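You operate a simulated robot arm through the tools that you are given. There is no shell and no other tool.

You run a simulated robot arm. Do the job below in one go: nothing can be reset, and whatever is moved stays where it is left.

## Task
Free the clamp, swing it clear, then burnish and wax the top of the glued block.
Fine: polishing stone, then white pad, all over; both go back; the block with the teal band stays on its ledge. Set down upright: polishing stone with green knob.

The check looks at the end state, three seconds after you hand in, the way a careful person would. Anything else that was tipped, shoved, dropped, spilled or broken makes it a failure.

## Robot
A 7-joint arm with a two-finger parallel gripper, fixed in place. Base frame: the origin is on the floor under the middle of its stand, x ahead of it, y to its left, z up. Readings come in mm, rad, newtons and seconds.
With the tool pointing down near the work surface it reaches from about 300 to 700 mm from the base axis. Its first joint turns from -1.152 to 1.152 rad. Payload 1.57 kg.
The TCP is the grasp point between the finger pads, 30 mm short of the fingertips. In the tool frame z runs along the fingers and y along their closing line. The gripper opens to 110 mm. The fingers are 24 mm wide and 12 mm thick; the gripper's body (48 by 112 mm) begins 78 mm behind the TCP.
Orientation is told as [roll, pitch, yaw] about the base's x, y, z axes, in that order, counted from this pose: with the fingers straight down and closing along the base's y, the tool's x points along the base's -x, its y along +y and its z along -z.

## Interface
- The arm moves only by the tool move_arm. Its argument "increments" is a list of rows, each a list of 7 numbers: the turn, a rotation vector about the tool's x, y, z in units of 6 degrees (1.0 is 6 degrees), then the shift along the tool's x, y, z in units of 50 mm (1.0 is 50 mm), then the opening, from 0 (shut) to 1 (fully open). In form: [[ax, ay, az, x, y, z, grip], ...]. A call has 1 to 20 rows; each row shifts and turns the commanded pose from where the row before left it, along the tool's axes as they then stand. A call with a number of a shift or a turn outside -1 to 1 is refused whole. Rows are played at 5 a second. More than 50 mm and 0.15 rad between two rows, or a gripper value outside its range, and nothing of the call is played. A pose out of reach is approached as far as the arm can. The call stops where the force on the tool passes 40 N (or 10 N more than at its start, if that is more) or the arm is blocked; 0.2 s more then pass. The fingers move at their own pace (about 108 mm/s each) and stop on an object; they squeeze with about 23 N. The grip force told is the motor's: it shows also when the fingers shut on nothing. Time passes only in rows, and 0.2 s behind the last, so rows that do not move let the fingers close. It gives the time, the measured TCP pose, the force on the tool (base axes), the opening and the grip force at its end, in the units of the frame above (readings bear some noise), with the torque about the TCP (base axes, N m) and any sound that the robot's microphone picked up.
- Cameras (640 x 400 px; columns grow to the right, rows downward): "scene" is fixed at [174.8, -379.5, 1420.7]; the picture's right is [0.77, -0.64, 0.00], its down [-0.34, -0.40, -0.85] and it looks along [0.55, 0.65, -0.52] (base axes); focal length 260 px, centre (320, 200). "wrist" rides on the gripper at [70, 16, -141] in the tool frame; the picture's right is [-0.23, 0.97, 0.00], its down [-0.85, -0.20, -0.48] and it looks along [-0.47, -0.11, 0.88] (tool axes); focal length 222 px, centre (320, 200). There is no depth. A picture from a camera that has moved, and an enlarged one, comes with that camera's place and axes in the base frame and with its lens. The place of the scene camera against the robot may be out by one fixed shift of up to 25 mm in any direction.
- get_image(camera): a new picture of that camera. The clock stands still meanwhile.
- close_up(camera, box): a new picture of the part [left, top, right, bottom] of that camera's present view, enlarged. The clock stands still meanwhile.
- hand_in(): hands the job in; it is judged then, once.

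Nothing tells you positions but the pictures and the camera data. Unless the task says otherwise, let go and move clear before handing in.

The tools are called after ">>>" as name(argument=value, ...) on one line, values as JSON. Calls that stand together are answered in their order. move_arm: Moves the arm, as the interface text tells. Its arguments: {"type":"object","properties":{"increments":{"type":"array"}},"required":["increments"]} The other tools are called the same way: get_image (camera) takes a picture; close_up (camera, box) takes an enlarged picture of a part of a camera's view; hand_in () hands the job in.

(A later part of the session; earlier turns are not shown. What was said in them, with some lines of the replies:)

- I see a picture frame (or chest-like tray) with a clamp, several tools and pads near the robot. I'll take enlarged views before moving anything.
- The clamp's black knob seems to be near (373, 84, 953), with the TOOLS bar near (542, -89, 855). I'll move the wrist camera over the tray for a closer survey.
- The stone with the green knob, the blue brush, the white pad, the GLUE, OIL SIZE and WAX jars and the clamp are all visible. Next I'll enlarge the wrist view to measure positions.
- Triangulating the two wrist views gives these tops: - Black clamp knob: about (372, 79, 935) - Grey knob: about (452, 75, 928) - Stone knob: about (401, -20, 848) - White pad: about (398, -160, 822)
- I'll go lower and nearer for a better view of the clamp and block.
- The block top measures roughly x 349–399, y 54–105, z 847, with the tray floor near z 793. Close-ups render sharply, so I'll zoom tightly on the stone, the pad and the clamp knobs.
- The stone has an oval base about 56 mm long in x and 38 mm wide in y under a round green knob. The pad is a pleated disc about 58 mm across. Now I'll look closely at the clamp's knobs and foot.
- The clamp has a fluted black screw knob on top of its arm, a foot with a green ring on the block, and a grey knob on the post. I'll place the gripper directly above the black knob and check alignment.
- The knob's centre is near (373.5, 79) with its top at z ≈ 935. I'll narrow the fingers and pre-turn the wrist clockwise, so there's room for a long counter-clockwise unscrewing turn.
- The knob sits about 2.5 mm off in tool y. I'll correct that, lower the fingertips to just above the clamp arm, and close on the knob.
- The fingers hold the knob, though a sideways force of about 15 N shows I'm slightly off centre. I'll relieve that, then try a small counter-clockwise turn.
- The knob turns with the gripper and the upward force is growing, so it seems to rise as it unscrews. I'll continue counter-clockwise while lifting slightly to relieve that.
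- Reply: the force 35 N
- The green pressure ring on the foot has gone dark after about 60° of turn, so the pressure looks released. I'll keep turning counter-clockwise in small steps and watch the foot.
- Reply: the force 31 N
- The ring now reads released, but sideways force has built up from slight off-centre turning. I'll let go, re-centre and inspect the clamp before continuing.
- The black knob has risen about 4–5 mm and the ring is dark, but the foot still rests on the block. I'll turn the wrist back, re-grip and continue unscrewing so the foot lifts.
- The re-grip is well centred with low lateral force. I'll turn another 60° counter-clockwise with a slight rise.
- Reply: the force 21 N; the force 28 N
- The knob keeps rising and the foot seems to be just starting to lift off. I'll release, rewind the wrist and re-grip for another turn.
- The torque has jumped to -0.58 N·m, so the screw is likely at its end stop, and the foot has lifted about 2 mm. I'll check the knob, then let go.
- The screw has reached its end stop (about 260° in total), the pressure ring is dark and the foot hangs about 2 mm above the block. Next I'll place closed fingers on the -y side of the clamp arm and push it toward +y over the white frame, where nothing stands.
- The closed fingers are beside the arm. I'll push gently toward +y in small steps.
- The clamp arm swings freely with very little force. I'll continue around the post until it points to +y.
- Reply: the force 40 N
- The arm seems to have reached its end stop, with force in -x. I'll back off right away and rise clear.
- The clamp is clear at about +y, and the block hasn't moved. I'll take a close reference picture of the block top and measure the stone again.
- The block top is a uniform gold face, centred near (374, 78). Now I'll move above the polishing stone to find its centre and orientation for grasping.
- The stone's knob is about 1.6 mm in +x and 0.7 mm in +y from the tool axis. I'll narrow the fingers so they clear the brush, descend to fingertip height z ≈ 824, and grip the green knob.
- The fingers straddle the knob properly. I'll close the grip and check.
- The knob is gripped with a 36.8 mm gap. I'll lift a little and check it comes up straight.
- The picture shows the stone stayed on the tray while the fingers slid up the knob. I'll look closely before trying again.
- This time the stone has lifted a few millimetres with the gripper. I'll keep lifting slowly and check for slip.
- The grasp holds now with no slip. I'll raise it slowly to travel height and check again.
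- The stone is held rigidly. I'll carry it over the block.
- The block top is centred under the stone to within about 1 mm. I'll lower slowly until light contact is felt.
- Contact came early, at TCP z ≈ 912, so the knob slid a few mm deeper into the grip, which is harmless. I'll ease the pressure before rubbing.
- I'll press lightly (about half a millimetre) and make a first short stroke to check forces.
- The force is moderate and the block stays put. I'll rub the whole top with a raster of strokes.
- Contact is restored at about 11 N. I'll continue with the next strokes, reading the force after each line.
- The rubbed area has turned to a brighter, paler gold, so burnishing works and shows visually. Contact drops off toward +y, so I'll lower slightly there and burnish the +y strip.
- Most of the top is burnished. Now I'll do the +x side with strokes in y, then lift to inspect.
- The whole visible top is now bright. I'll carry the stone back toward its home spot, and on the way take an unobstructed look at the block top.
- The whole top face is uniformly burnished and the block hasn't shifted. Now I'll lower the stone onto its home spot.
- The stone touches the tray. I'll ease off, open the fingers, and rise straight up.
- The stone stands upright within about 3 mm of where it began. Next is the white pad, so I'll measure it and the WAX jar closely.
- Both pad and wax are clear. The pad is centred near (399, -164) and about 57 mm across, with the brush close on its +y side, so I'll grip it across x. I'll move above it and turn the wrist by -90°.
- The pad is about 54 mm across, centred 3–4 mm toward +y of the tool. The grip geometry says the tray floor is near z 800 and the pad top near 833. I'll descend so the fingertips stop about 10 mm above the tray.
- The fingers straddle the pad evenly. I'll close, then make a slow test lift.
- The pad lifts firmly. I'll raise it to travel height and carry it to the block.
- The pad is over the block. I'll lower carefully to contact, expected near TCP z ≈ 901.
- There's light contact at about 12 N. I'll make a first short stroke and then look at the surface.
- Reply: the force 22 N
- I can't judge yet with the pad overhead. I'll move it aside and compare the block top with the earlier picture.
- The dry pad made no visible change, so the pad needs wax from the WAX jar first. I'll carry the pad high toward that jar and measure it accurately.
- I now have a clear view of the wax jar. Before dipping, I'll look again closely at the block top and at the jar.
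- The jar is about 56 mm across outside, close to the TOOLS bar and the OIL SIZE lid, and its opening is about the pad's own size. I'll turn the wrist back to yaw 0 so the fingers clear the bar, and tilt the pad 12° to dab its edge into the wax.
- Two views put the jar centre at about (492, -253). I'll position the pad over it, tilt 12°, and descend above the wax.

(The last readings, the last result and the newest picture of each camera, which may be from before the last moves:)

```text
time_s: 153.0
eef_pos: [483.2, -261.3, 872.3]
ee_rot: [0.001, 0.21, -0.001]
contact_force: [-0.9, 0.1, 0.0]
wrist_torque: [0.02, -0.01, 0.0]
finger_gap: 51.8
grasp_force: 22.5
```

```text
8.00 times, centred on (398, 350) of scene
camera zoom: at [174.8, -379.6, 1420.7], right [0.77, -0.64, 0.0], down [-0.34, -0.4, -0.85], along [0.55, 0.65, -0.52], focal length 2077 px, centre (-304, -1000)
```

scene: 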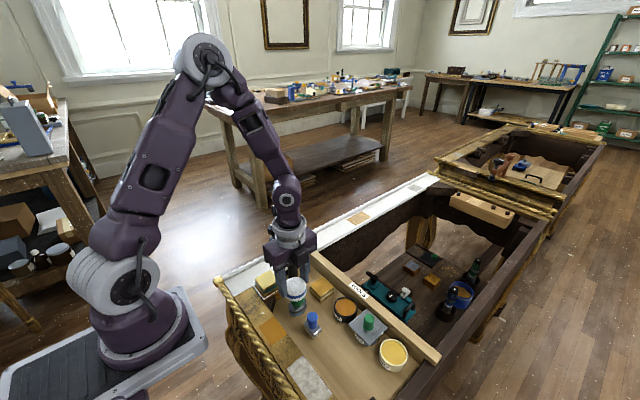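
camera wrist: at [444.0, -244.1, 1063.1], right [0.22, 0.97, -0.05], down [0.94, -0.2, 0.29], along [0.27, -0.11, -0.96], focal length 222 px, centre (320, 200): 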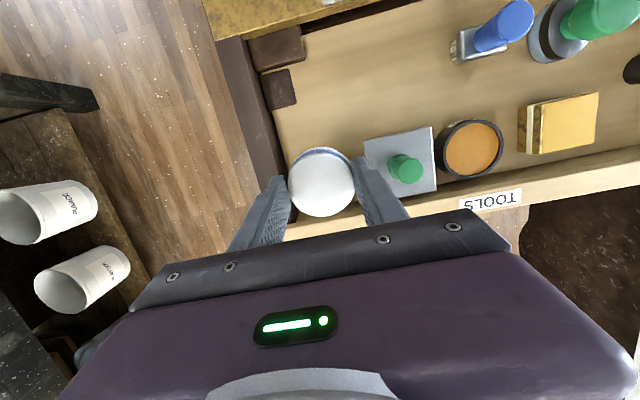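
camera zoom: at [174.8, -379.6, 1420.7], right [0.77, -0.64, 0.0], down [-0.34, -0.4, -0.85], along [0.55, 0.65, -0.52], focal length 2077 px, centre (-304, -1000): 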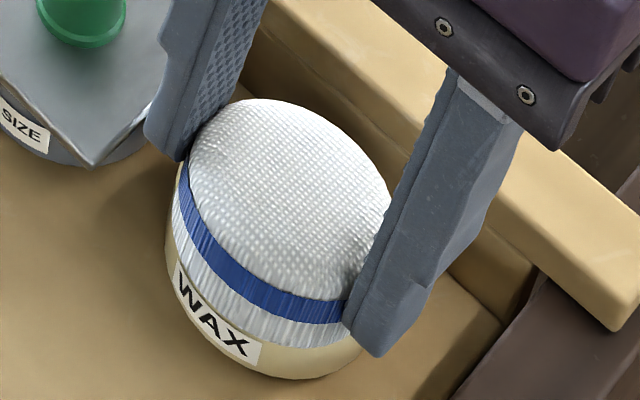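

>>> move_arm(increments=[[0, 0, 0, -0.0042, 0, 0.0196, 0], [0, 0, 0, 0, 0, 0, 0]])

>>> move_arm(increments=[[0, 0, 0, -0.0042, 0, 0.0196, 0], [0, 0, 0, 0, 0, 0, 0]])

>>> move_arm(increments=[[0, 0, 0, -0.0042, 0, 0.0196, 0], [0, 0, 0, 0, 0, 0, 0]])

```text
time_s: 153.6
eef_pos: [483.4, -260.7, 873.2]
ee_rot: [0.0, 0.209, -0.001]
contact_force: [-0.4, -0.1, 2.7]
wrist_torque: [0.03, 0.02, 0.02]
finger_gap: 51.5
grasp_force: 22.7
```

```text
time_s: 154.2
eef_pos: [482.8, -260.4, 870.9]
ee_rot: [-0.002, 0.209, -0.001]
contact_force: [0.4, 1.5, 17.8]
wrist_torque: [0.09, -0.41, -0.01]
finger_gap: 51.5
grasp_force: 23.5
```

```text
time_s: 154.8
eef_pos: [483.7, -260.7, 870.0]
ee_rot: [-0.002, 0.21, 0.0]
contact_force: [-3.7, -1.0, 26.4]
wrist_torque: [0.0, -0.38, -0.01]
finger_gap: 51.2
grasp_force: 23.2
```

The pad's low edge has touched the wax: contact lies about 23 mm toward +x, inside the jar. I'll ease off and lift straight up.

>>> move_arm(increments=[[0, 0, 0, 0.0042, 0, -0.0196, 0], [0, 0, 0, 0, 0, 0, 0], [0, 0, 0, 0, 0, 0, 0]])

>>> move_arm(increments=[[0, 0, 0, 0.0166, 0, -0.0782, 0], [0, 0, 0, 0.0166, 0, -0.0782, 0], [0, 0, 0, 0.0166, 0, -0.0782, 0], [0, 0, 0, 0.0333, 0, -0.1565, 0], [0, 0, 0, 0.0333, 0, -0.1565, 0], [0, 0, 0, 0, 0, 0, 0]])

>>> close_up(camera="scene", box=[365, 300, 430, 380])

```text
time_s: 155.6
eef_pos: [482.6, -258.1, 869.2]
ee_rot: [0.002, 0.21, 0.001]
contact_force: [-0.6, -2.1, 2.6]
wrist_torque: [-0.09, -0.13, -0.02]
finger_gap: 51.5
grasp_force: 23.1
```

```text
time_s: 157.0
eef_pos: [482.9, -260.4, 898.3]
ee_rot: [0.0, 0.21, -0.002]
contact_force: [-0.2, 0.5, -0.7]
wrist_torque: [0.01, 0.03, 0.01]
finger_gap: 51.5
grasp_force: 23.6
```

```text
5.00 times, centred on (398, 340) of scene
camera zoom: at [174.8, -379.6, 1420.7], right [0.77, -0.64, 0.0], down [-0.34, -0.4, -0.85], along [0.55, 0.65, -0.52], focal length 1298 px, centre (-68, -500)
```

zoom: 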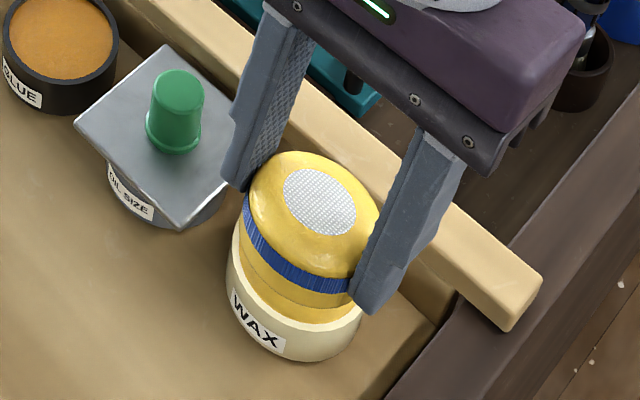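

The whole pad has turned waxy yellow, so the dip was the right step. I'll lift away, level the pad and carry it to the block.

>>> move_arm(increments=[[0, 0, 0, 0.0452, 0, -0.2127, 0], [0, 0, 0, 0.0452, 0, -0.2127, 0], [0, 0, 0, 0.0452, 0, -0.2127, 0], [0, 0, 0, 0.0452, 0, -0.2127, 0], [0, 0, 0, 0.0452, 0, -0.2127, 0], [0, 0, 0, 0.0452, 0, -0.2127, 0], [0, 0, 0, 0.0452, 0, -0.2127, 0], [0, -1, 0, 0, 0, 0, 0], [0, -1, 0, 0, 0, 0, 0], [0, 0, 0, 0, 0, 0, 0]])

>>> close_up(camera="wrist", box=[260, 100, 380, 220])

>>> close_up(camera="scene", box=[340, 280, 430, 380])

```text
time_s: 159.2
eef_pos: [482.7, -259.5, 974.0]
ee_rot: [0.001, -0.002, 0.0]
contact_force: [-0.3, 0.5, 0.5]
wrist_torque: [0.02, -0.04, 0.02]
finger_gap: 51.6
grasp_force: 23.3
```

```text
3.33 times, centred on (320, 160) of wrist
camera zoom: at [412.5, -244.3, 1114.1], right [0.23, 0.97, 0.0], down [0.85, -0.2, 0.48], along [0.47, -0.11, -0.88], focal length 740 px, centre (320, 333)
```

zoom: 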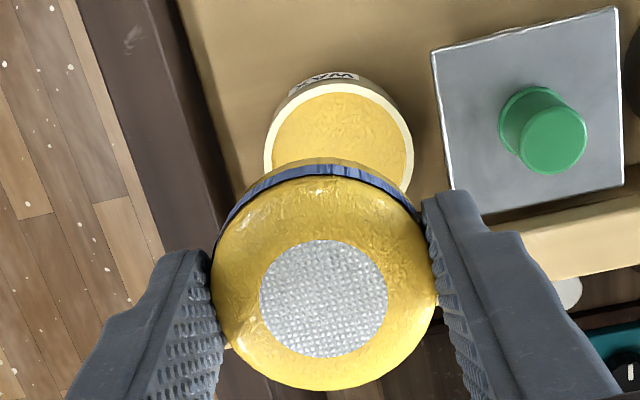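

```text
4.00 times, centred on (385, 330) of scene
camera zoom: at [174.7, -379.6, 1420.7], right [0.77, -0.64, 0.0], down [-0.34, -0.4, -0.85], along [0.55, 0.65, -0.52], focal length 1039 px, centre (60, -320)
```

zoom: 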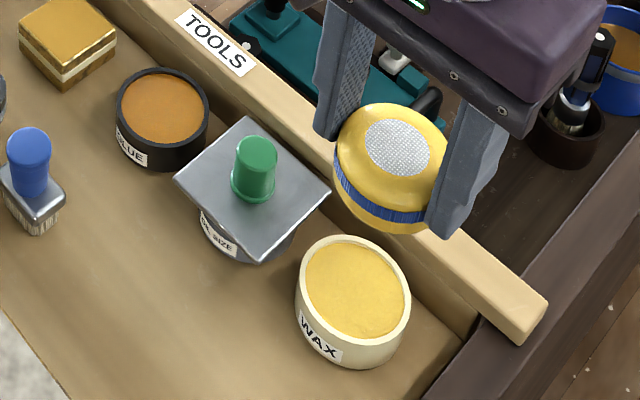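

>>> move_arm(increments=[[0, 0, 0, 0.109, 0.3359, 0, 0], [0, 0, 0, 0.109, 0.3359, 0, 0], [0, 0, 0, 0.109, 0.3359, 0, 0], [0, 0, 0, 0.109, 0.3359, 0, 0], [0, 0, 0, 0.109, 0.3359, 0, 0], [0, 0, 0, 0.109, 0.3359, 0, 0], [0, 0, 0, 0.109, 0.3359, 0, 0], [0, 0, 0, 0.109, 0.3359, 0, 0], [0, 0, 0, 0.109, 0.3359, 0, 0], [0, 0, 0, 0.109, 0.3359, 0, 0], [0, 0, 0, 0.109, 0.3359, 0, 0], [0, 0, 0, 0.109, 0.3359, 0, 0], [0, 0, 0, 0.109, 0.3359, 0, 0], [0, 0, 0, 0.109, 0.3359, 0, 0], [0, 0, 0, 0.109, 0.3359, 0, 0], [0, 0, 0, 0.109, 0.3359, 0, 0], [0, 0, 0, 0.109, 0.3359, 0, 0], [0, 0, 0, 0.109, 0.3359, 0, 0], [0, 0, 0, 0.109, 0.3359, 0, 0], [0, 0, 0, 0.109, 0.3359, 0, 0]])

>>> move_arm(increments=[[0, 0, 0, 0, 0, 0.2, 0], [0, 0, 0, 0, 0, 0.3, 0], [0, 0, 0, 0, 0, 0.3, 0], [0, 0, 0, 0, 0, 0.2, 0], [0, 0, 0, 0, 0, 0, 0]])

>>> close_up(camera="wrist", box=[260, 80, 400, 220])

>>> close_up(camera="scene", box=[240, 230, 320, 310])

```text
time_s: 163.4
eef_pos: [372.4, 76.0, 974.1]
ee_rot: [-0.001, 0.0, 0.0]
contact_force: [0.1, -0.6, -1.6]
wrist_torque: [-0.02, 0.02, 0.01]
finger_gap: 51.7
grasp_force: 23.0
```

```text
time_s: 164.6
eef_pos: [372.8, 74.9, 923.1]
ee_rot: [0.001, 0.0, 0.0]
contact_force: [-0.3, -1.2, -0.2]
wrist_torque: [-0.01, -0.04, 0.0]
finger_gap: 51.8
grasp_force: 23.3
```

```text
2.86 times, centred on (330, 150) of wrist
camera zoom: at [303.4, 91.5, 1063.7], right [0.23, 0.97, 0.0], down [0.85, -0.2, 0.48], along [0.47, -0.11, -0.88], focal length 635 px, centre (291, 343)
```

zoom: 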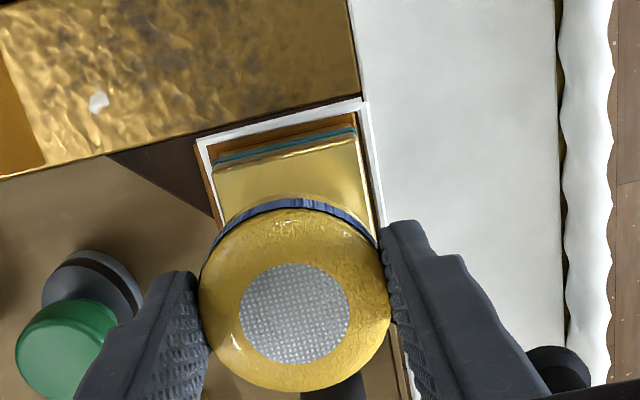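

```text
5.00 times, centred on (280, 270) of scene
camera zoom: at [174.8, -379.5, 1420.7], right [0.77, -0.64, 0.0], down [-0.34, -0.4, -0.85], along [0.55, 0.65, -0.52], focal length 1298 px, centre (520, -150)
```

zoom: 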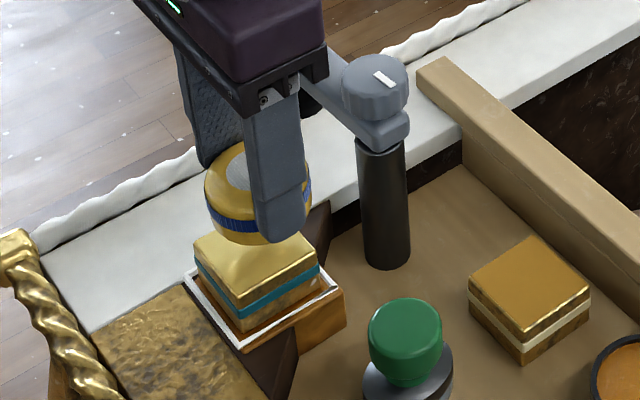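

I'm about 3.5 mm low in y; I'll correct and lower to contact.

>>> move_arm(increments=[[0, 0, 0, 0.03, 0.07, 0.1, 0], [0, 0, 0, 0, 0, 0.1, 0], [0, 0, 0, 0, 0, 0.1, 0], [0, 0, 0, 0, 0, 0.08, 0], [0, 0, 0, 0, 0, 0, 0]])

>>> move_arm(increments=[[0, 0, 0, 0, 0, 0.02, 0], [0, 0, 0, 0, 0, 0.02, 0], [0, 0, 0, 0, 0, 0, 0]])

>>> move_arm(increments=[[0, 0, 0, 0, 0, 0.02, 0], [0, 0, 0, 0, 0, 0, 0]])

```text
time_s: 165.8
eef_pos: [370.7, 79.6, 905.2]
ee_rot: [0.002, 0.0, 0.002]
contact_force: [-0.4, -0.3, 0.5]
wrist_torque: [0.0, 0.03, -0.02]
finger_gap: 51.5
grasp_force: 23.3
```

```text
time_s: 166.6
eef_pos: [371.4, 79.5, 903.1]
ee_rot: [0.001, -0.001, 0.0]
contact_force: [0.3, 0.1, 0.3]
wrist_torque: [0.03, -0.01, 0.04]
finger_gap: 51.7
grasp_force: 22.7
```

```text
time_s: 167.2
eef_pos: [371.2, 79.6, 901.8]
ee_rot: [0.001, 0.0, 0.0]
contact_force: [0.1, 0.1, -0.9]
wrist_torque: [0.01, 0.03, 0.0]
finger_gap: 51.7
grasp_force: 23.0
```

>>> move_arm(increments=[[0, 0, 0, 0, 0, 0.02, 0], [0, 0, 0, 0, 0, 0, 0]])

>>> move_arm(increments=[[0, 0, 0, 0, 0, 0.02, 0], [0, 0, 0, 0, 0, 0, 0]])

>>> move_arm(increments=[[0, 0, 0, 0, 0, 0.012, 0], [0, 0, 0, 0, 0, 0, 0]])

```text
time_s: 167.8
eef_pos: [371.7, 78.6, 901.7]
ee_rot: [0.001, -0.001, 0.0]
contact_force: [0.3, 0.5, 0.3]
wrist_torque: [0.0, -0.01, 0.0]
finger_gap: 51.3
grasp_force: 22.5
```

```text
time_s: 168.4
eef_pos: [370.1, 79.6, 900.1]
ee_rot: [0.001, 0.0, 0.001]
contact_force: [-0.7, -0.4, 2.8]
wrist_torque: [0.0, 0.13, 0.02]
finger_gap: 51.7
grasp_force: 22.9
```

```text
time_s: 169.0
eef_pos: [371.1, 80.0, 899.0]
ee_rot: [-0.002, -0.001, 0.0]
contact_force: [-2.2, -1.8, 13.6]
wrist_torque: [-0.21, 0.25, -0.04]
finger_gap: 51.2
grasp_force: 23.1
```

Contact is about 14 N. I'll make a first stroke and check whether the surface changes.

>>> move_arm(increments=[[0, 0, 0, 0, 0.08, 0, 0], [0, 0, 0, 0, 0.08, 0, 0], [0, 0, 0, 0, 0.06, 0, 0]])

>>> close_up(camera="scene", box=[250, 250, 300, 300])

>>> move_arm(increments=[[0, 0, 0, 0, -0.1, 0, 0], [0, 0, 0, 0, -0.1, 0, 0], [0, 0, 0, 0, -0.1, 0, 0], [0, 0, 0, 0, -0.1, 0, 0], [0, 0, 0, 0, -0.08, 0, 0]])

>>> close_up(camera="scene", box=[250, 250, 300, 300])

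>>> close_up(camera="wrist", box=[260, 80, 400, 220])

```text
time_s: 169.8
eef_pos: [372.7, 90.5, 899.6]
ee_rot: [0.0, 0.001, 0.0]
contact_force: [-0.7, -8.3, 19.1]
wrist_torque: [-0.69, 0.32, 0.08]
finger_gap: 51.6
grasp_force: 23.3
```

```text
8.00 times, centred on (275, 275) of scene
camera zoom: at [174.5, -379.8, 1420.7], right [0.77, -0.64, 0.0], down [-0.34, -0.4, -0.85], along [0.55, 0.65, -0.52], focal length 2077 px, centre (680, -400)
```

zoom: 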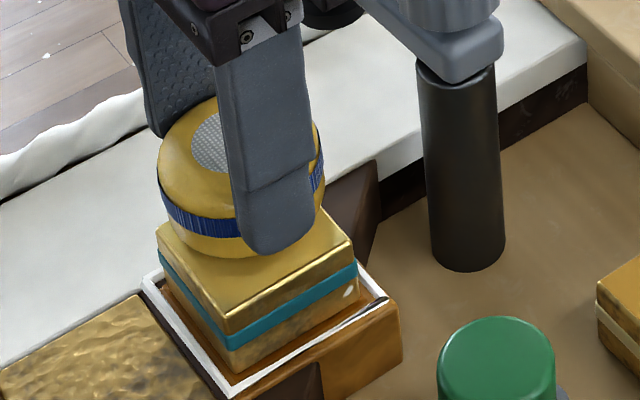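

```text
time_s: 171.0
eef_pos: [370.9, 67.5, 900.9]
ee_rot: [0.0, -0.003, 0.001]
contact_force: [-0.1, 3.8, 4.7]
wrist_torque: [0.26, 0.1, -0.03]
finger_gap: 51.8
grasp_force: 22.7
```

```text
8.00 times, centred on (275, 275) of scene
camera zoom: at [174.7, -379.5, 1420.7], right [0.77, -0.64, 0.0], down [-0.34, -0.4, -0.85], along [0.55, 0.65, -0.52], focal length 2077 px, centre (680, -400)
```

zoom: 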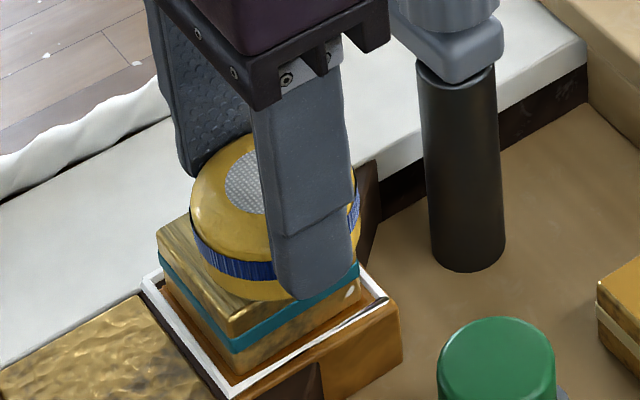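

```text
2.86 times, centred on (330, 150) of wrist
camera zoom: at [301.0, 83.0, 1040.2], right [0.23, 0.97, 0.0], down [0.85, -0.2, 0.48], along [0.47, -0.11, -0.88], focal length 635 px, centre (291, 343)
```

zoom: 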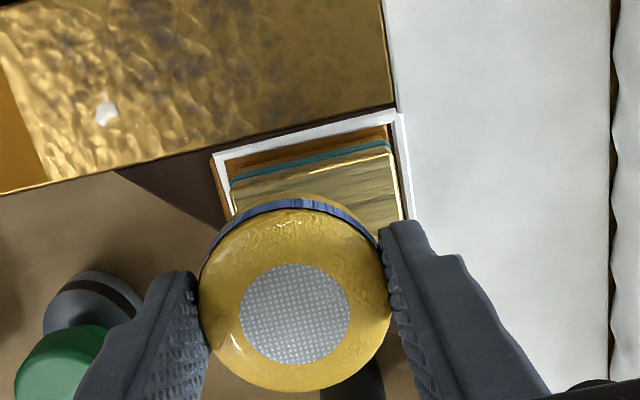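

The waxed area shows fine satin streaks, so it's working. I'll cover the whole top with overlapping strokes.

>>> move_arm(increments=[[0, 0, 0, 0.08, 0, 0.004, 0], [0, 0, 0, 0.08, 0, 0, 0], [0, 0, 0, 0, 0.1, 0, 0], [0, 0, 0, 0, 0.1, 0, 0], [0, 0, 0, 0, 0.1, 0, 0], [0, 0, 0, 0, 0.1, 0, 0], [0, 0, 0, 0, 0.1, 0, 0]])

>>> move_arm(increments=[[0, 0, 0, -0.1, 0, 0, 0], [0, 0, 0, -0.1, 0, 0, 0], [0, 0, 0, 0, -0.1, 0.001, 0], [0, 0, 0, 0, -0.1, 0.001, 0], [0, 0, 0, 0, -0.1, 0.001, 0], [0, 0, 0, 0, -0.1, 0.001, 0], [0, 0, 0, 0, -0.1, 0.001, 0]])

>>> move_arm(increments=[[0, 0, 0, -0.12, 0, 0, 0], [0, 0, 0, -0.12, 0, 0, 0], [0, 0, 0, 0, 0.1, 0, 0], [0, 0, 0, 0, 0.1, 0, 0], [0, 0, 0, 0, 0.1, 0, 0], [0, 0, 0, 0, 0.1, 0, 0], [0, 0, 0, 0, 0.1, 0, 0]])

>>> close_up(camera="scene", box=[250, 250, 300, 300])

```text
time_s: 172.6
eef_pos: [361.9, 91.9, 898.9]
ee_rot: [0.0, 0.001, -0.001]
contact_force: [0.8, -1.7, 3.6]
wrist_torque: [-0.16, 0.04, 0.04]
finger_gap: 51.6
grasp_force: 23.2
```

```text
time_s: 174.2
eef_pos: [373.9, 67.5, 898.6]
ee_rot: [0.0, 0.0, -0.002]
contact_force: [-0.1, 7.1, 14.6]
wrist_torque: [0.52, 0.09, -0.03]
finger_gap: 51.4
grasp_force: 23.1
```

```text
time_s: 175.8
eef_pos: [386.7, 92.3, 899.1]
ee_rot: [-0.001, 0.0, 0.001]
contact_force: [-0.8, -9.3, 17.4]
wrist_torque: [-0.75, 0.11, 0.06]
finger_gap: 51.5
grasp_force: 22.8
```

```text
8.00 times, centred on (275, 275) of scene
camera zoom: at [174.5, -379.8, 1420.7], right [0.77, -0.64, 0.0], down [-0.34, -0.4, -0.85], along [0.55, 0.65, -0.52], focal length 2077 px, centre (680, -400)
```

zoom: 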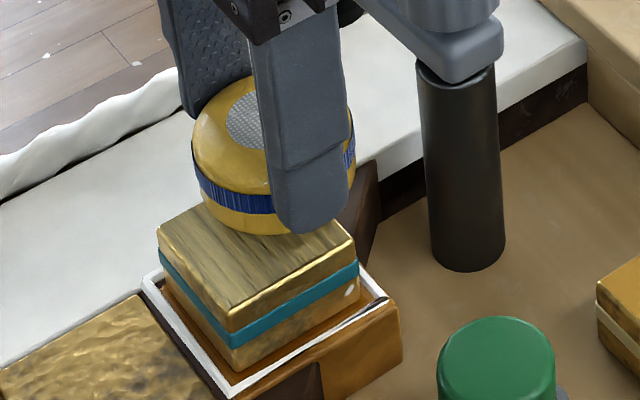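

>>> move_arm(increments=[[0, 0, 0, 0.1, 0, 0.002, 0], [0, 0, 0, 0.1, 0, 0, 0], [0, 0, 0, 0.1, 0, 0, 0], [0, 0, 0, 0.1, 0, 0, 0], [0, 0, 0, 0.1, 0, 0, 0], [0, 0, 0, 0, -0.13, 0.002, 0], [0, 0, 0, 0, -0.13, 0, 0], [0, 0, 0, -0.1, 0, 0, 0], [0, 0, 0, -0.1, 0, 0, 0], [0, 0, 0, -0.1, 0, 0, 0], [0, 0, 0, -0.1, 0, 0, 0], [0, 0, 0, -0.1, 0, 0, 0]])

>>> move_arm(increments=[[0, 0, 0, 0, -0.12, 0.004, 0], [0, 0, 0, 0, -0.12, 0, 0], [0, 0, 0, 0.1, 0, 0, 0], [0, 0, 0, 0.1, 0, 0, 0], [0, 0, 0, 0.1, 0, 0, 0], [0, 0, 0, 0.1, 0, 0, 0], [0, 0, 0, 0.1, 0, 0, 0], [0, 0, 0, -0.1, 0.1, 0, 0], [0, 0, 0, -0.1, 0.1, 0, 0]])

>>> move_arm(increments=[[0, 0, 0, 0, 0, -0.08, 0], [0, 0, 0, 0, 0, -0.1, 0], [0, 0, 0, 0, 0, -0.1, 0], [0, 0, 0, 0, 0, -0.1, 0], [0, 0, 0, 0, 0, -0.12, 0], [0, 0, 0, 0, 0, 0, 0]])

>>> close_up(camera="scene", box=[250, 250, 300, 300])

>>> close_up(camera="wrist", box=[260, 80, 400, 220])

```text
time_s: 178.4
eef_pos: [385.5, 79.2, 898.7]
ee_rot: [0.0, 0.0, 0.001]
contact_force: [-1.6, -0.1, 2.0]
wrist_torque: [0.05, 0.07, 0.02]
finger_gap: 51.5
grasp_force: 23.0
```

```text
time_s: 180.4
eef_pos: [369.0, 76.3, 899.4]
ee_rot: [-0.001, 0.0, 0.0]
contact_force: [-0.7, 0.2, -0.1]
wrist_torque: [0.0, 0.0, -0.01]
finger_gap: 51.8
grasp_force: 23.5
```

```text
time_s: 181.8
eef_pos: [371.1, 76.5, 923.4]
ee_rot: [0.0, 0.0, 0.001]
contact_force: [0.4, 1.2, 0.1]
wrist_torque: [0.02, -0.03, 0.0]
finger_gap: 51.6
grasp_force: 22.8
```

```text
8.00 times, centred on (275, 275) of scene
camera zoom: at [174.8, -379.5, 1420.7], right [0.77, -0.64, 0.0], down [-0.34, -0.4, -0.85], along [0.55, 0.65, -0.52], focal length 2077 px, centre (680, -400)
```

zoom: 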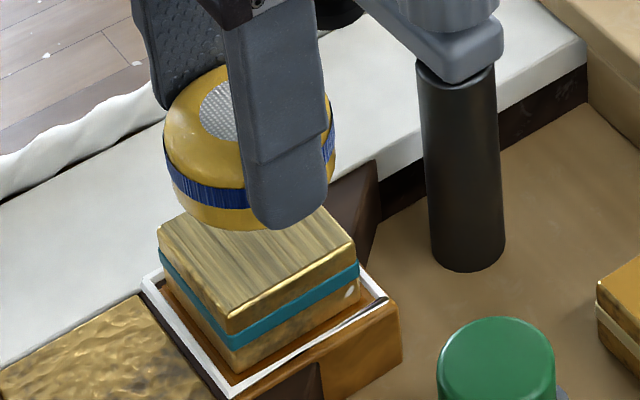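

```text
2.86 times, centred on (330, 150) of wrist
camera zoom: at [300.4, 93.0, 1064.2], right [0.23, 0.97, 0.0], down [0.85, -0.2, 0.48], along [0.47, -0.11, -0.88], focal length 635 px, centre (291, 343)
```

zoom: 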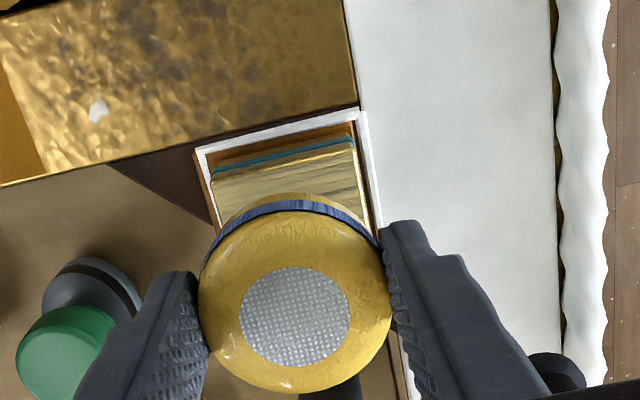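

I'll move the pad aside to check full wax coverage.

>>> move_arm(increments=[[0, 0, 0, -0.04, -0.24, -0.1, 0], [0, 0, 0, -0.04, -0.24, -0.1, 0], [0, 0, 0, -0.04, -0.24, 0, 0], [0, 0, 0, -0.04, -0.24, 0, 0], [0, 0, 0, -0.04, -0.24, 0, 0], [0, 0, 0, -0.04, -0.24, 0, 0], [0, 0, 0, -0.04, -0.24, 0, 0], [0, 0, 0, -0.04, -0.24, 0, 0], [0, 0, 0, -0.04, -0.24, 0, 0], [0, 0, 0, -0.04, -0.24, 0, 0], [0, 0, 0, 0, 0, 0, 0]])

>>> close_up(camera="scene", box=[254, 268, 280, 290])

>>> get_image(camera="wrist")

>>> close_up(camera="wrist", box=[370, 60, 500, 160])

```text
time_s: 184.2
eef_pos: [389.9, -44.0, 931.4]
ee_rot: [-0.001, 0.0, 0.0]
contact_force: [0.2, 0.0, 0.6]
wrist_torque: [0.0, 0.01, 0.0]
finger_gap: 51.6
grasp_force: 23.4
```

```text
16.00 times, centred on (267, 279) of scene
camera zoom: at [174.8, -379.6, 1420.7], right [0.77, -0.64, 0.0], down [-0.34, -0.4, -0.85], along [0.55, 0.65, -0.52], focal length 4154 px, centre (1168, -1064)
```

zoom: 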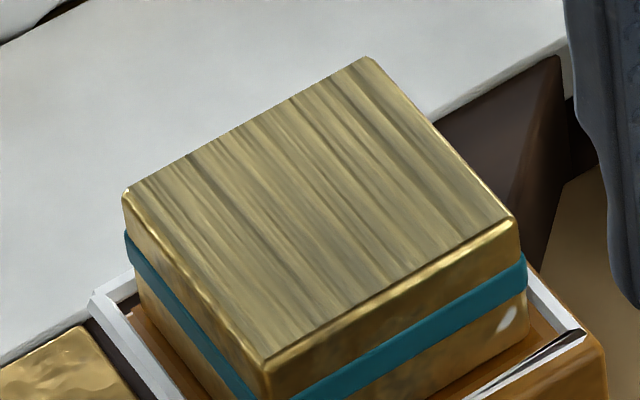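

```text
taken
camera wrist: at [320.3, -28.4, 1071.8], right [0.23, 0.97, 0.0], down [0.85, -0.2, 0.48], along [0.47, -0.11, -0.88], focal length 222 px, centre (320, 200)
```

wrist: 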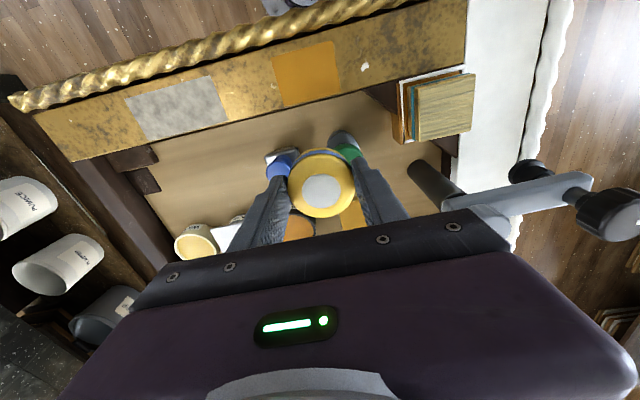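

```text
4.00 times, centred on (435, 110) of wrist
camera zoom: at [320.3, -28.4, 1071.8], right [0.23, 0.97, 0.0], down [0.85, -0.2, 0.48], along [0.47, -0.11, -0.88], focal length 888 px, centre (-140, 560)
```

zoom: 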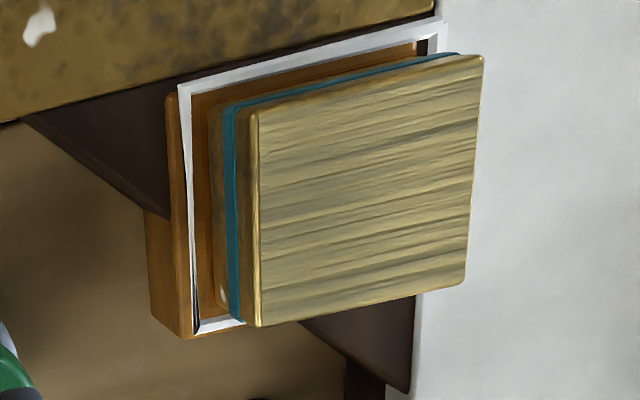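

The entire top carries an even waxed streak pattern and the block is still on its ledge. Now I'll take the pad home: turn to yaw -90°, and travel to about (398, -158).

>>> move_arm(increments=[[0, 0, 1, 0, 0, 0, 0], [0, 0, 1, 0, 0, 0, 0], [0, 0, 1, 0, 0, 0, 0], [0, 0, 1, 0, 0, 0, 0], [0, 0, 1, 0, 0, 0, 0], [0, 0, 1, 0, 0, 0, 0], [0, 0, 1, 0, 0, 0, 0], [0, 0, 1, 0, 0, 0, 0], [0, 0, 1, 0, 0, 0, 0], [0, 0, 1, 0, 0, 0, 0], [0, 0, 1, 0, 0, 0, 0], [0, 0, 1, 0, 0, 0, 0], [0, 0, 1, 0, 0, 0, 0], [0, 0, 1, 0, 0, 0, 0], [0, 0, 1, 0, 0, 0, 0], [0, 0, 0, 0, 0, 0, 0]])

>>> move_arm(increments=[[0, 0, 0, -0.2288, 0.0168, 0, 0], [0, 0, 0, -0.2288, 0.0168, 0, 0], [0, 0, 0, -0.2288, 0.0168, 0, 0], [0, 0, 0, -0.2288, 0.0168, 0, 0], [0, 0, 0, -0.2288, 0.0168, 0, 0], [0, 0, 0, -0.2288, 0.0168, 0, 0], [0, 0, 0, -0.2288, 0.0168, 0, 0], [0, 0, 0, -0.2288, 0.0168, 0, 0], [0, 0, 0, -0.2288, 0.0168, 0, 0], [0, 0, 0, -0.2288, 0.0168, 0, 0], [0, 0, 0, 0, 0, 0, 0]])

>>> move_arm(increments=[[0, 0, 0, 0, 0, 0.2, 0], [0, 0, 0, 0, 0, 0.25, 0], [0, 0, 0, 0, 0, 0.25, 0], [0, 0, 0, 0, 0, 0.25, 0], [0, 0, 0, 0, 0, 0.25, 0], [0, 0, 0, 0, 0, 0.2, 0], [0, 0, 0, 0, 0, 0.2, 0], [0, 0, 0, 0, 0, 0, 0]])

>>> close_up(camera="wrist", box=[260, 100, 380, 220])

>>> close_up(camera="scene", box=[300, 310, 370, 380])

```text
time_s: 187.6
eef_pos: [390.8, -43.3, 933.4]
ee_rot: [0.0, 0.0, -1.572]
contact_force: [0.6, -0.2, 0.2]
wrist_torque: [-0.02, -0.01, -0.01]
finger_gap: 51.7
grasp_force: 22.9
```

```text
time_s: 190.0
eef_pos: [397.4, -157.0, 932.8]
ee_rot: [-0.001, -0.001, -1.571]
contact_force: [0.2, 0.5, -1.5]
wrist_torque: [0.02, 0.01, 0.0]
finger_gap: 51.7
grasp_force: 23.1
```

```text
time_s: 191.8
eef_pos: [398.6, -156.9, 852.9]
ee_rot: [0.0, 0.0, -1.571]
contact_force: [0.2, -0.3, -0.5]
wrist_torque: [-0.02, -0.02, 0.0]
finger_gap: 51.5
grasp_force: 23.0
```

```text
3.33 times, centred on (320, 160) of wrist
camera zoom: at [413.7, -87.6, 992.8], right [0.97, -0.23, 0.0], down [-0.2, -0.86, 0.48], along [-0.11, -0.47, -0.88], focal length 740 px, centre (320, 333)
```

zoom: 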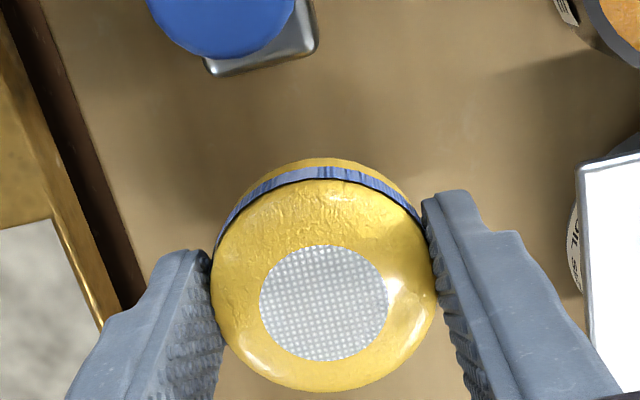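

```text
5.71 times, centred on (335, 345) of scene
camera zoom: at [174.8, -379.6, 1420.7], right [0.77, -0.64, 0.0], down [-0.34, -0.4, -0.85], along [0.55, 0.65, -0.52], focal length 1484 px, centre (234, -629)
```

zoom: 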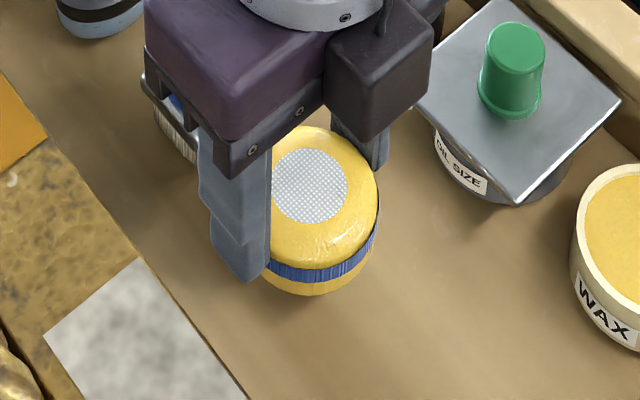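

The surroundings match the grasp picture to about 1 mm, so the pad is over its home spot. I'll lower it gently to the tray.

>>> move_arm(increments=[[0, 0, 0, 0, 0, 0.08, 0], [0, 0, 0, 0, 0, 0.06, 0], [0, 0, 0, 0, 0, 0.04, 0], [0, 0, 0, 0, 0, 0.02, 0], [0, 0, 0, 0, 0, 0, 0]])

>>> move_arm(increments=[[0, 0, 0, 0, 0, 0.02, 0], [0, 0, 0, 0, 0, 0.02, 0], [0, 0, 0, 0, 0, 0, 0]])

>>> move_arm(increments=[[0, 0, 0, 0, 0, 0.02, 0], [0, 0, 0, 0, 0, 0, 0]])

```text
time_s: 193.0
eef_pos: [399.0, -158.9, 843.3]
ee_rot: [0.002, -0.001, -1.571]
contact_force: [-0.3, 0.3, -0.1]
wrist_torque: [0.01, 0.03, -0.01]
finger_gap: 51.1
grasp_force: 23.2
```

```text
time_s: 193.8
eef_pos: [398.2, -157.6, 842.1]
ee_rot: [0.001, -0.001, -1.571]
contact_force: [-0.8, 0.3, -0.5]
wrist_torque: [0.01, -0.01, 0.01]
finger_gap: 51.5
grasp_force: 22.7
```

```text
time_s: 194.4
eef_pos: [398.2, -156.0, 840.5]
ee_rot: [0.0, 0.001, -1.569]
contact_force: [-0.9, -0.2, -0.1]
wrist_torque: [-0.01, 0.04, 0.01]
finger_gap: 51.5
grasp_force: 23.1
```

>>> move_arm(increments=[[0, 0, 0, 0, 0, 0.02, 0], [0, 0, 0, 0, 0, 0, 0]])

>>> move_arm(increments=[[0, 0, 0, 0, 0, 0.02, 0], [0, 0, 0, 0, 0, 0, 0]])

>>> move_arm(increments=[[0, 0, 0, 0, 0, 0.016, 0], [0, 0, 0, 0, 0, 0, 0]])

```text
time_s: 195.0
eef_pos: [397.4, -158.9, 839.3]
ee_rot: [-0.001, 0.0, -1.571]
contact_force: [1.1, -1.0, 0.3]
wrist_torque: [-0.02, 0.03, 0.03]
finger_gap: 51.6
grasp_force: 22.4
```

```text
time_s: 195.6
eef_pos: [397.4, -158.0, 837.5]
ee_rot: [-0.001, 0.002, -1.572]
contact_force: [-0.5, 0.8, -0.2]
wrist_torque: [0.02, 0.01, -0.03]
finger_gap: 51.3
grasp_force: 23.1
```

```text
time_s: 196.2
eef_pos: [398.0, -158.1, 838.0]
ee_rot: [0.0, -0.002, -1.571]
contact_force: [0.1, 0.1, 3.7]
wrist_torque: [0.07, 0.09, 0.03]
finger_gap: 51.6
grasp_force: 22.9
```

The pad has settled on the tray with a light touch. I'll release it and rise straight up.

>>> move_arm(increments=[[0, 0, 0, 0, 0, 0, 0.5], [0, 0, 0, 0, 0, 0, 0.6], [0, 0, 0, 0, 0, 0, 0.62], [0, 0, 0, 0, 0, 0, 0.62]])

>>> move_arm(increments=[[0, 0, 0, 0, 0, -0.2, 0.62], [0, 0, 0, 0, 0, -0.4, 0.62], [0, 0, 0, 0, 0, -0.6, 0.62], [0, 0, 0, 0, 0, -0.8, 0.62], [0, 0, 0, 0, 0, -0.8, 0.62], [0, 0, 0, 0, 0, 0, 0.62]])

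>>> get_image(camera="wrist")

>>> close_up(camera="scene", box=[300, 310, 370, 380])

>>> close_up(camera="scene", box=[230, 220, 450, 390])

```text
time_s: 197.2
eef_pos: [398.7, -158.8, 837.0]
ee_rot: [0.0, 0.001, -1.57]
contact_force: [-0.8, -0.1, 0.0]
wrist_torque: [-0.02, 0.02, 0.01]
finger_gap: 68.5
grasp_force: 0.0
```

```text
time_s: 198.6
eef_pos: [399.4, -157.6, 978.1]
ee_rot: [0.001, 0.0, -1.572]
contact_force: [-0.3, 0.6, -0.9]
wrist_torque: [0.01, 0.01, 0.0]
finger_gap: 68.2
grasp_force: 0.1
```

```text
taken
camera wrist: at [414.3, -88.4, 1118.3], right [0.97, -0.23, 0.0], down [-0.2, -0.86, 0.48], along [-0.11, -0.47, -0.88], focal length 222 px, centre (320, 200)
```

wrist: 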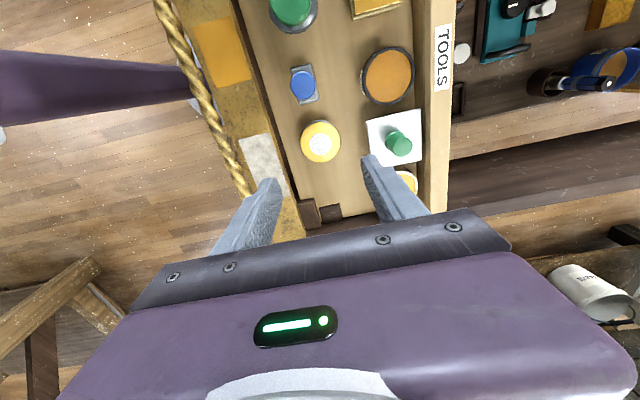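

```text
5.71 times, centred on (335, 345) of scene
camera zoom: at [174.7, -379.5, 1420.7], right [0.77, -0.64, 0.0], down [-0.34, -0.4, -0.85], along [0.55, 0.65, -0.52], focal length 1484 px, centre (234, -629)
```

zoom: 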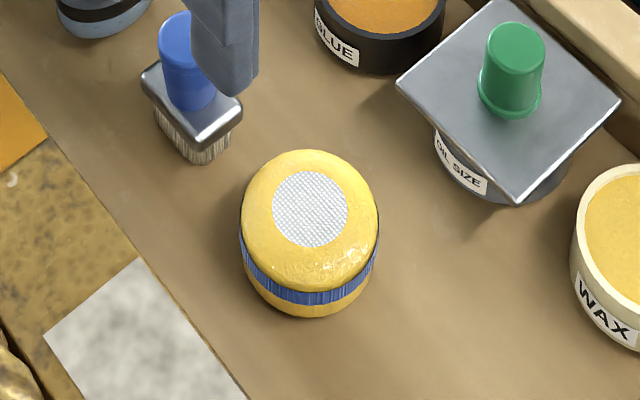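

```text
2.35 times, centred on (340, 305) of scene
camera zoom: at [174.7, -379.5, 1420.7], right [0.77, -0.64, 0.0], down [-0.34, -0.4, -0.85], along [0.55, 0.65, -0.52], focal length 611 px, centre (273, -47)
```

zoom: 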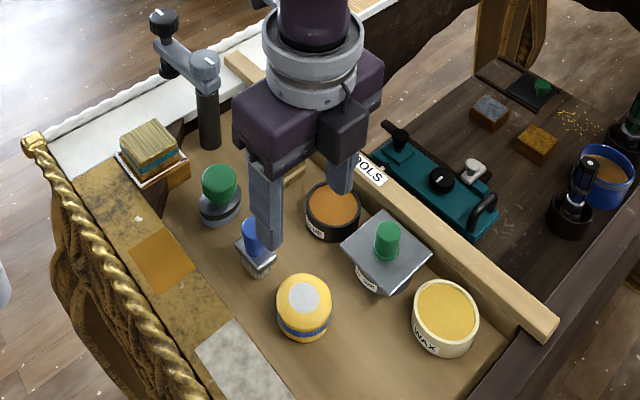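

Pad and stone are back in place and everything else stands as before. I'll raise the arm well clear and do a final check.

>>> move_arm(increments=[[0, 0, 0, 0, 0, -0.8, 0.62], [0, 0, 0, 0, 0, -0.8, 0.62], [0, 0, 0, 0, 0, -0.8, 0.62], [0, 0, 0, 0, 0, -0.8, 0.62], [0, 0, -1, 0, 0, 0, 0.62], [0, 0, -1, 0, 0, 0, 0.62], [0, 0, -1, 0, 0, 0, 0.62], [0, 0, -1, 0, 0, 0, 0.62], [0, 0, -1, 0, 0, 0, 0.62], [0, 0, -1, 0, 0, 0, 0.62], [0, 0, -1, 0, 0, 0, 0.62], [0, 0, -1, 0, 0, 0, 0.62], [0, 0, 0, 0, 0, 0, 0.62]])

>>> get_image(camera="scene")

>>> close_up(camera="scene", box=[230, 220, 450, 390])

>>> close_up(camera="scene", box=[240, 230, 320, 310])

>>> get_image(camera="wrist")

```text
time_s: 201.4
eef_pos: [397.2, -156.6, 1137.7]
ee_rot: [0.0, -0.002, -0.729]
contact_force: [-0.2, 0.7, -0.1]
wrist_torque: [-0.01, -0.04, -0.05]
finger_gap: 68.2
grasp_force: 0.1
```

```text
taken
```

scene: 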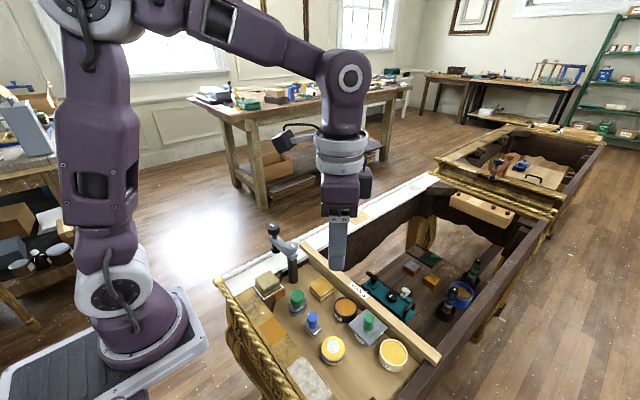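

```text
2.35 times, centred on (340, 305) of scene
camera zoom: at [174.8, -379.5, 1420.7], right [0.77, -0.64, 0.0], down [-0.34, -0.4, -0.85], along [0.55, 0.65, -0.52], focal length 611 px, centre (273, -47)
```

zoom: 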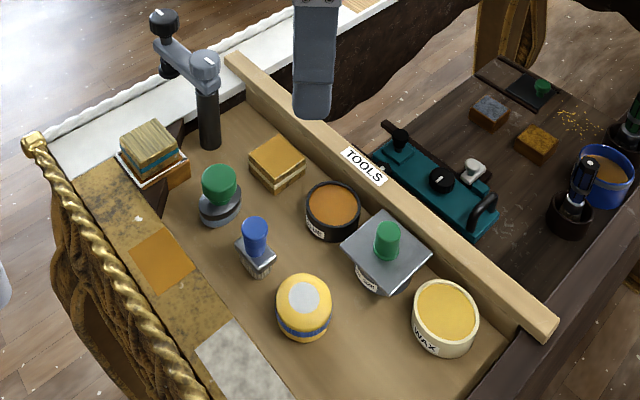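

```text
5.00 times, centred on (280, 270) of scene
camera zoom: at [174.8, -379.5, 1420.7], right [0.77, -0.64, 0.0], down [-0.34, -0.4, -0.85], along [0.55, 0.65, -0.52], focal length 1298 px, centre (520, -150)
```

zoom: 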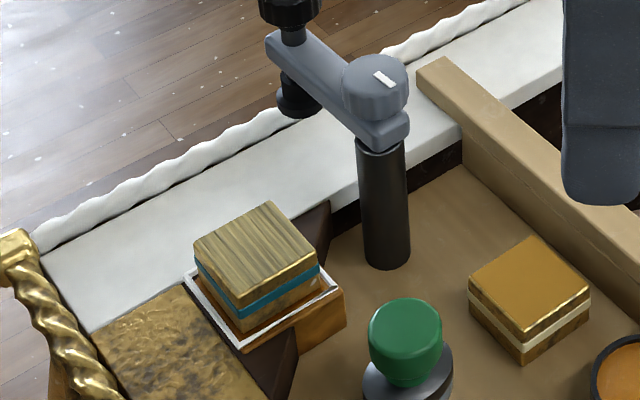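

```text
taken
camera wrist: at [356.7, -98.8, 1278.1], right [0.82, 0.57, 0.0], down [0.5, -0.72, 0.48], along [0.27, -0.39, -0.88], focal length 222 px, centre (320, 200)
```

wrist: 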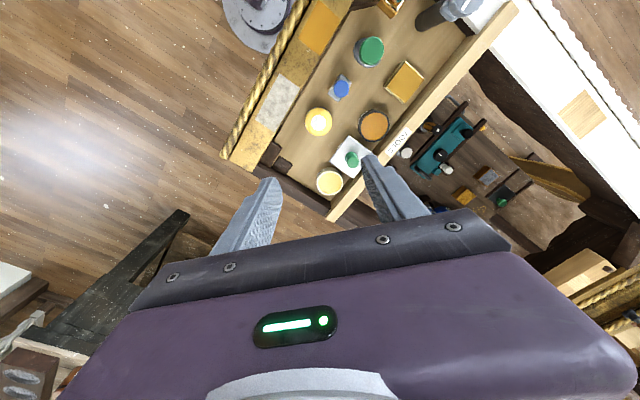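

The clamp is loosened and swung clear, and the block is still on its ledge, burnished and waxed over the whole top. The stone stands upright at its place and the pad is back on its spot. Nothing else looks disturbed and the arm is clear, so I'm handing in.

>>> hand_in()

```text
The job is handed in.
```

I've handed in the job. The clamp is freed and swung clear, and the top of the teal-banded block is burnished and waxed all over. I haven't seen a verdict from the check yet.

- **Clamp:** I unscrewed the black knob about 260° to its stop, which lifted the foot about 2 mm. I then swung the arm out over the white frame to its end stop.
- **Burnish:** The polishing stone turned the whole top a bright, even gold.
- **Wax:** Rubbing with the dry pad made no visible change, so I dabbed it in the WAX jar first. After that the top took an even streaked finish from edge to edge. The jar did not move.
- **Tools:** The green-knobbed stone stands upright within about 3 mm of where it started. The pad is back within about 1 mm of its spot, but it is now yellow with wax.
- **Everything else:** In the final pictures the block is still on its ledge and nothing else looks tipped or moved. The gripper is empty and raised clear of the work.

On the first try the fingers slipped off the stone's knob and nudged the stone about 3 mm along the tray. It stayed upright.
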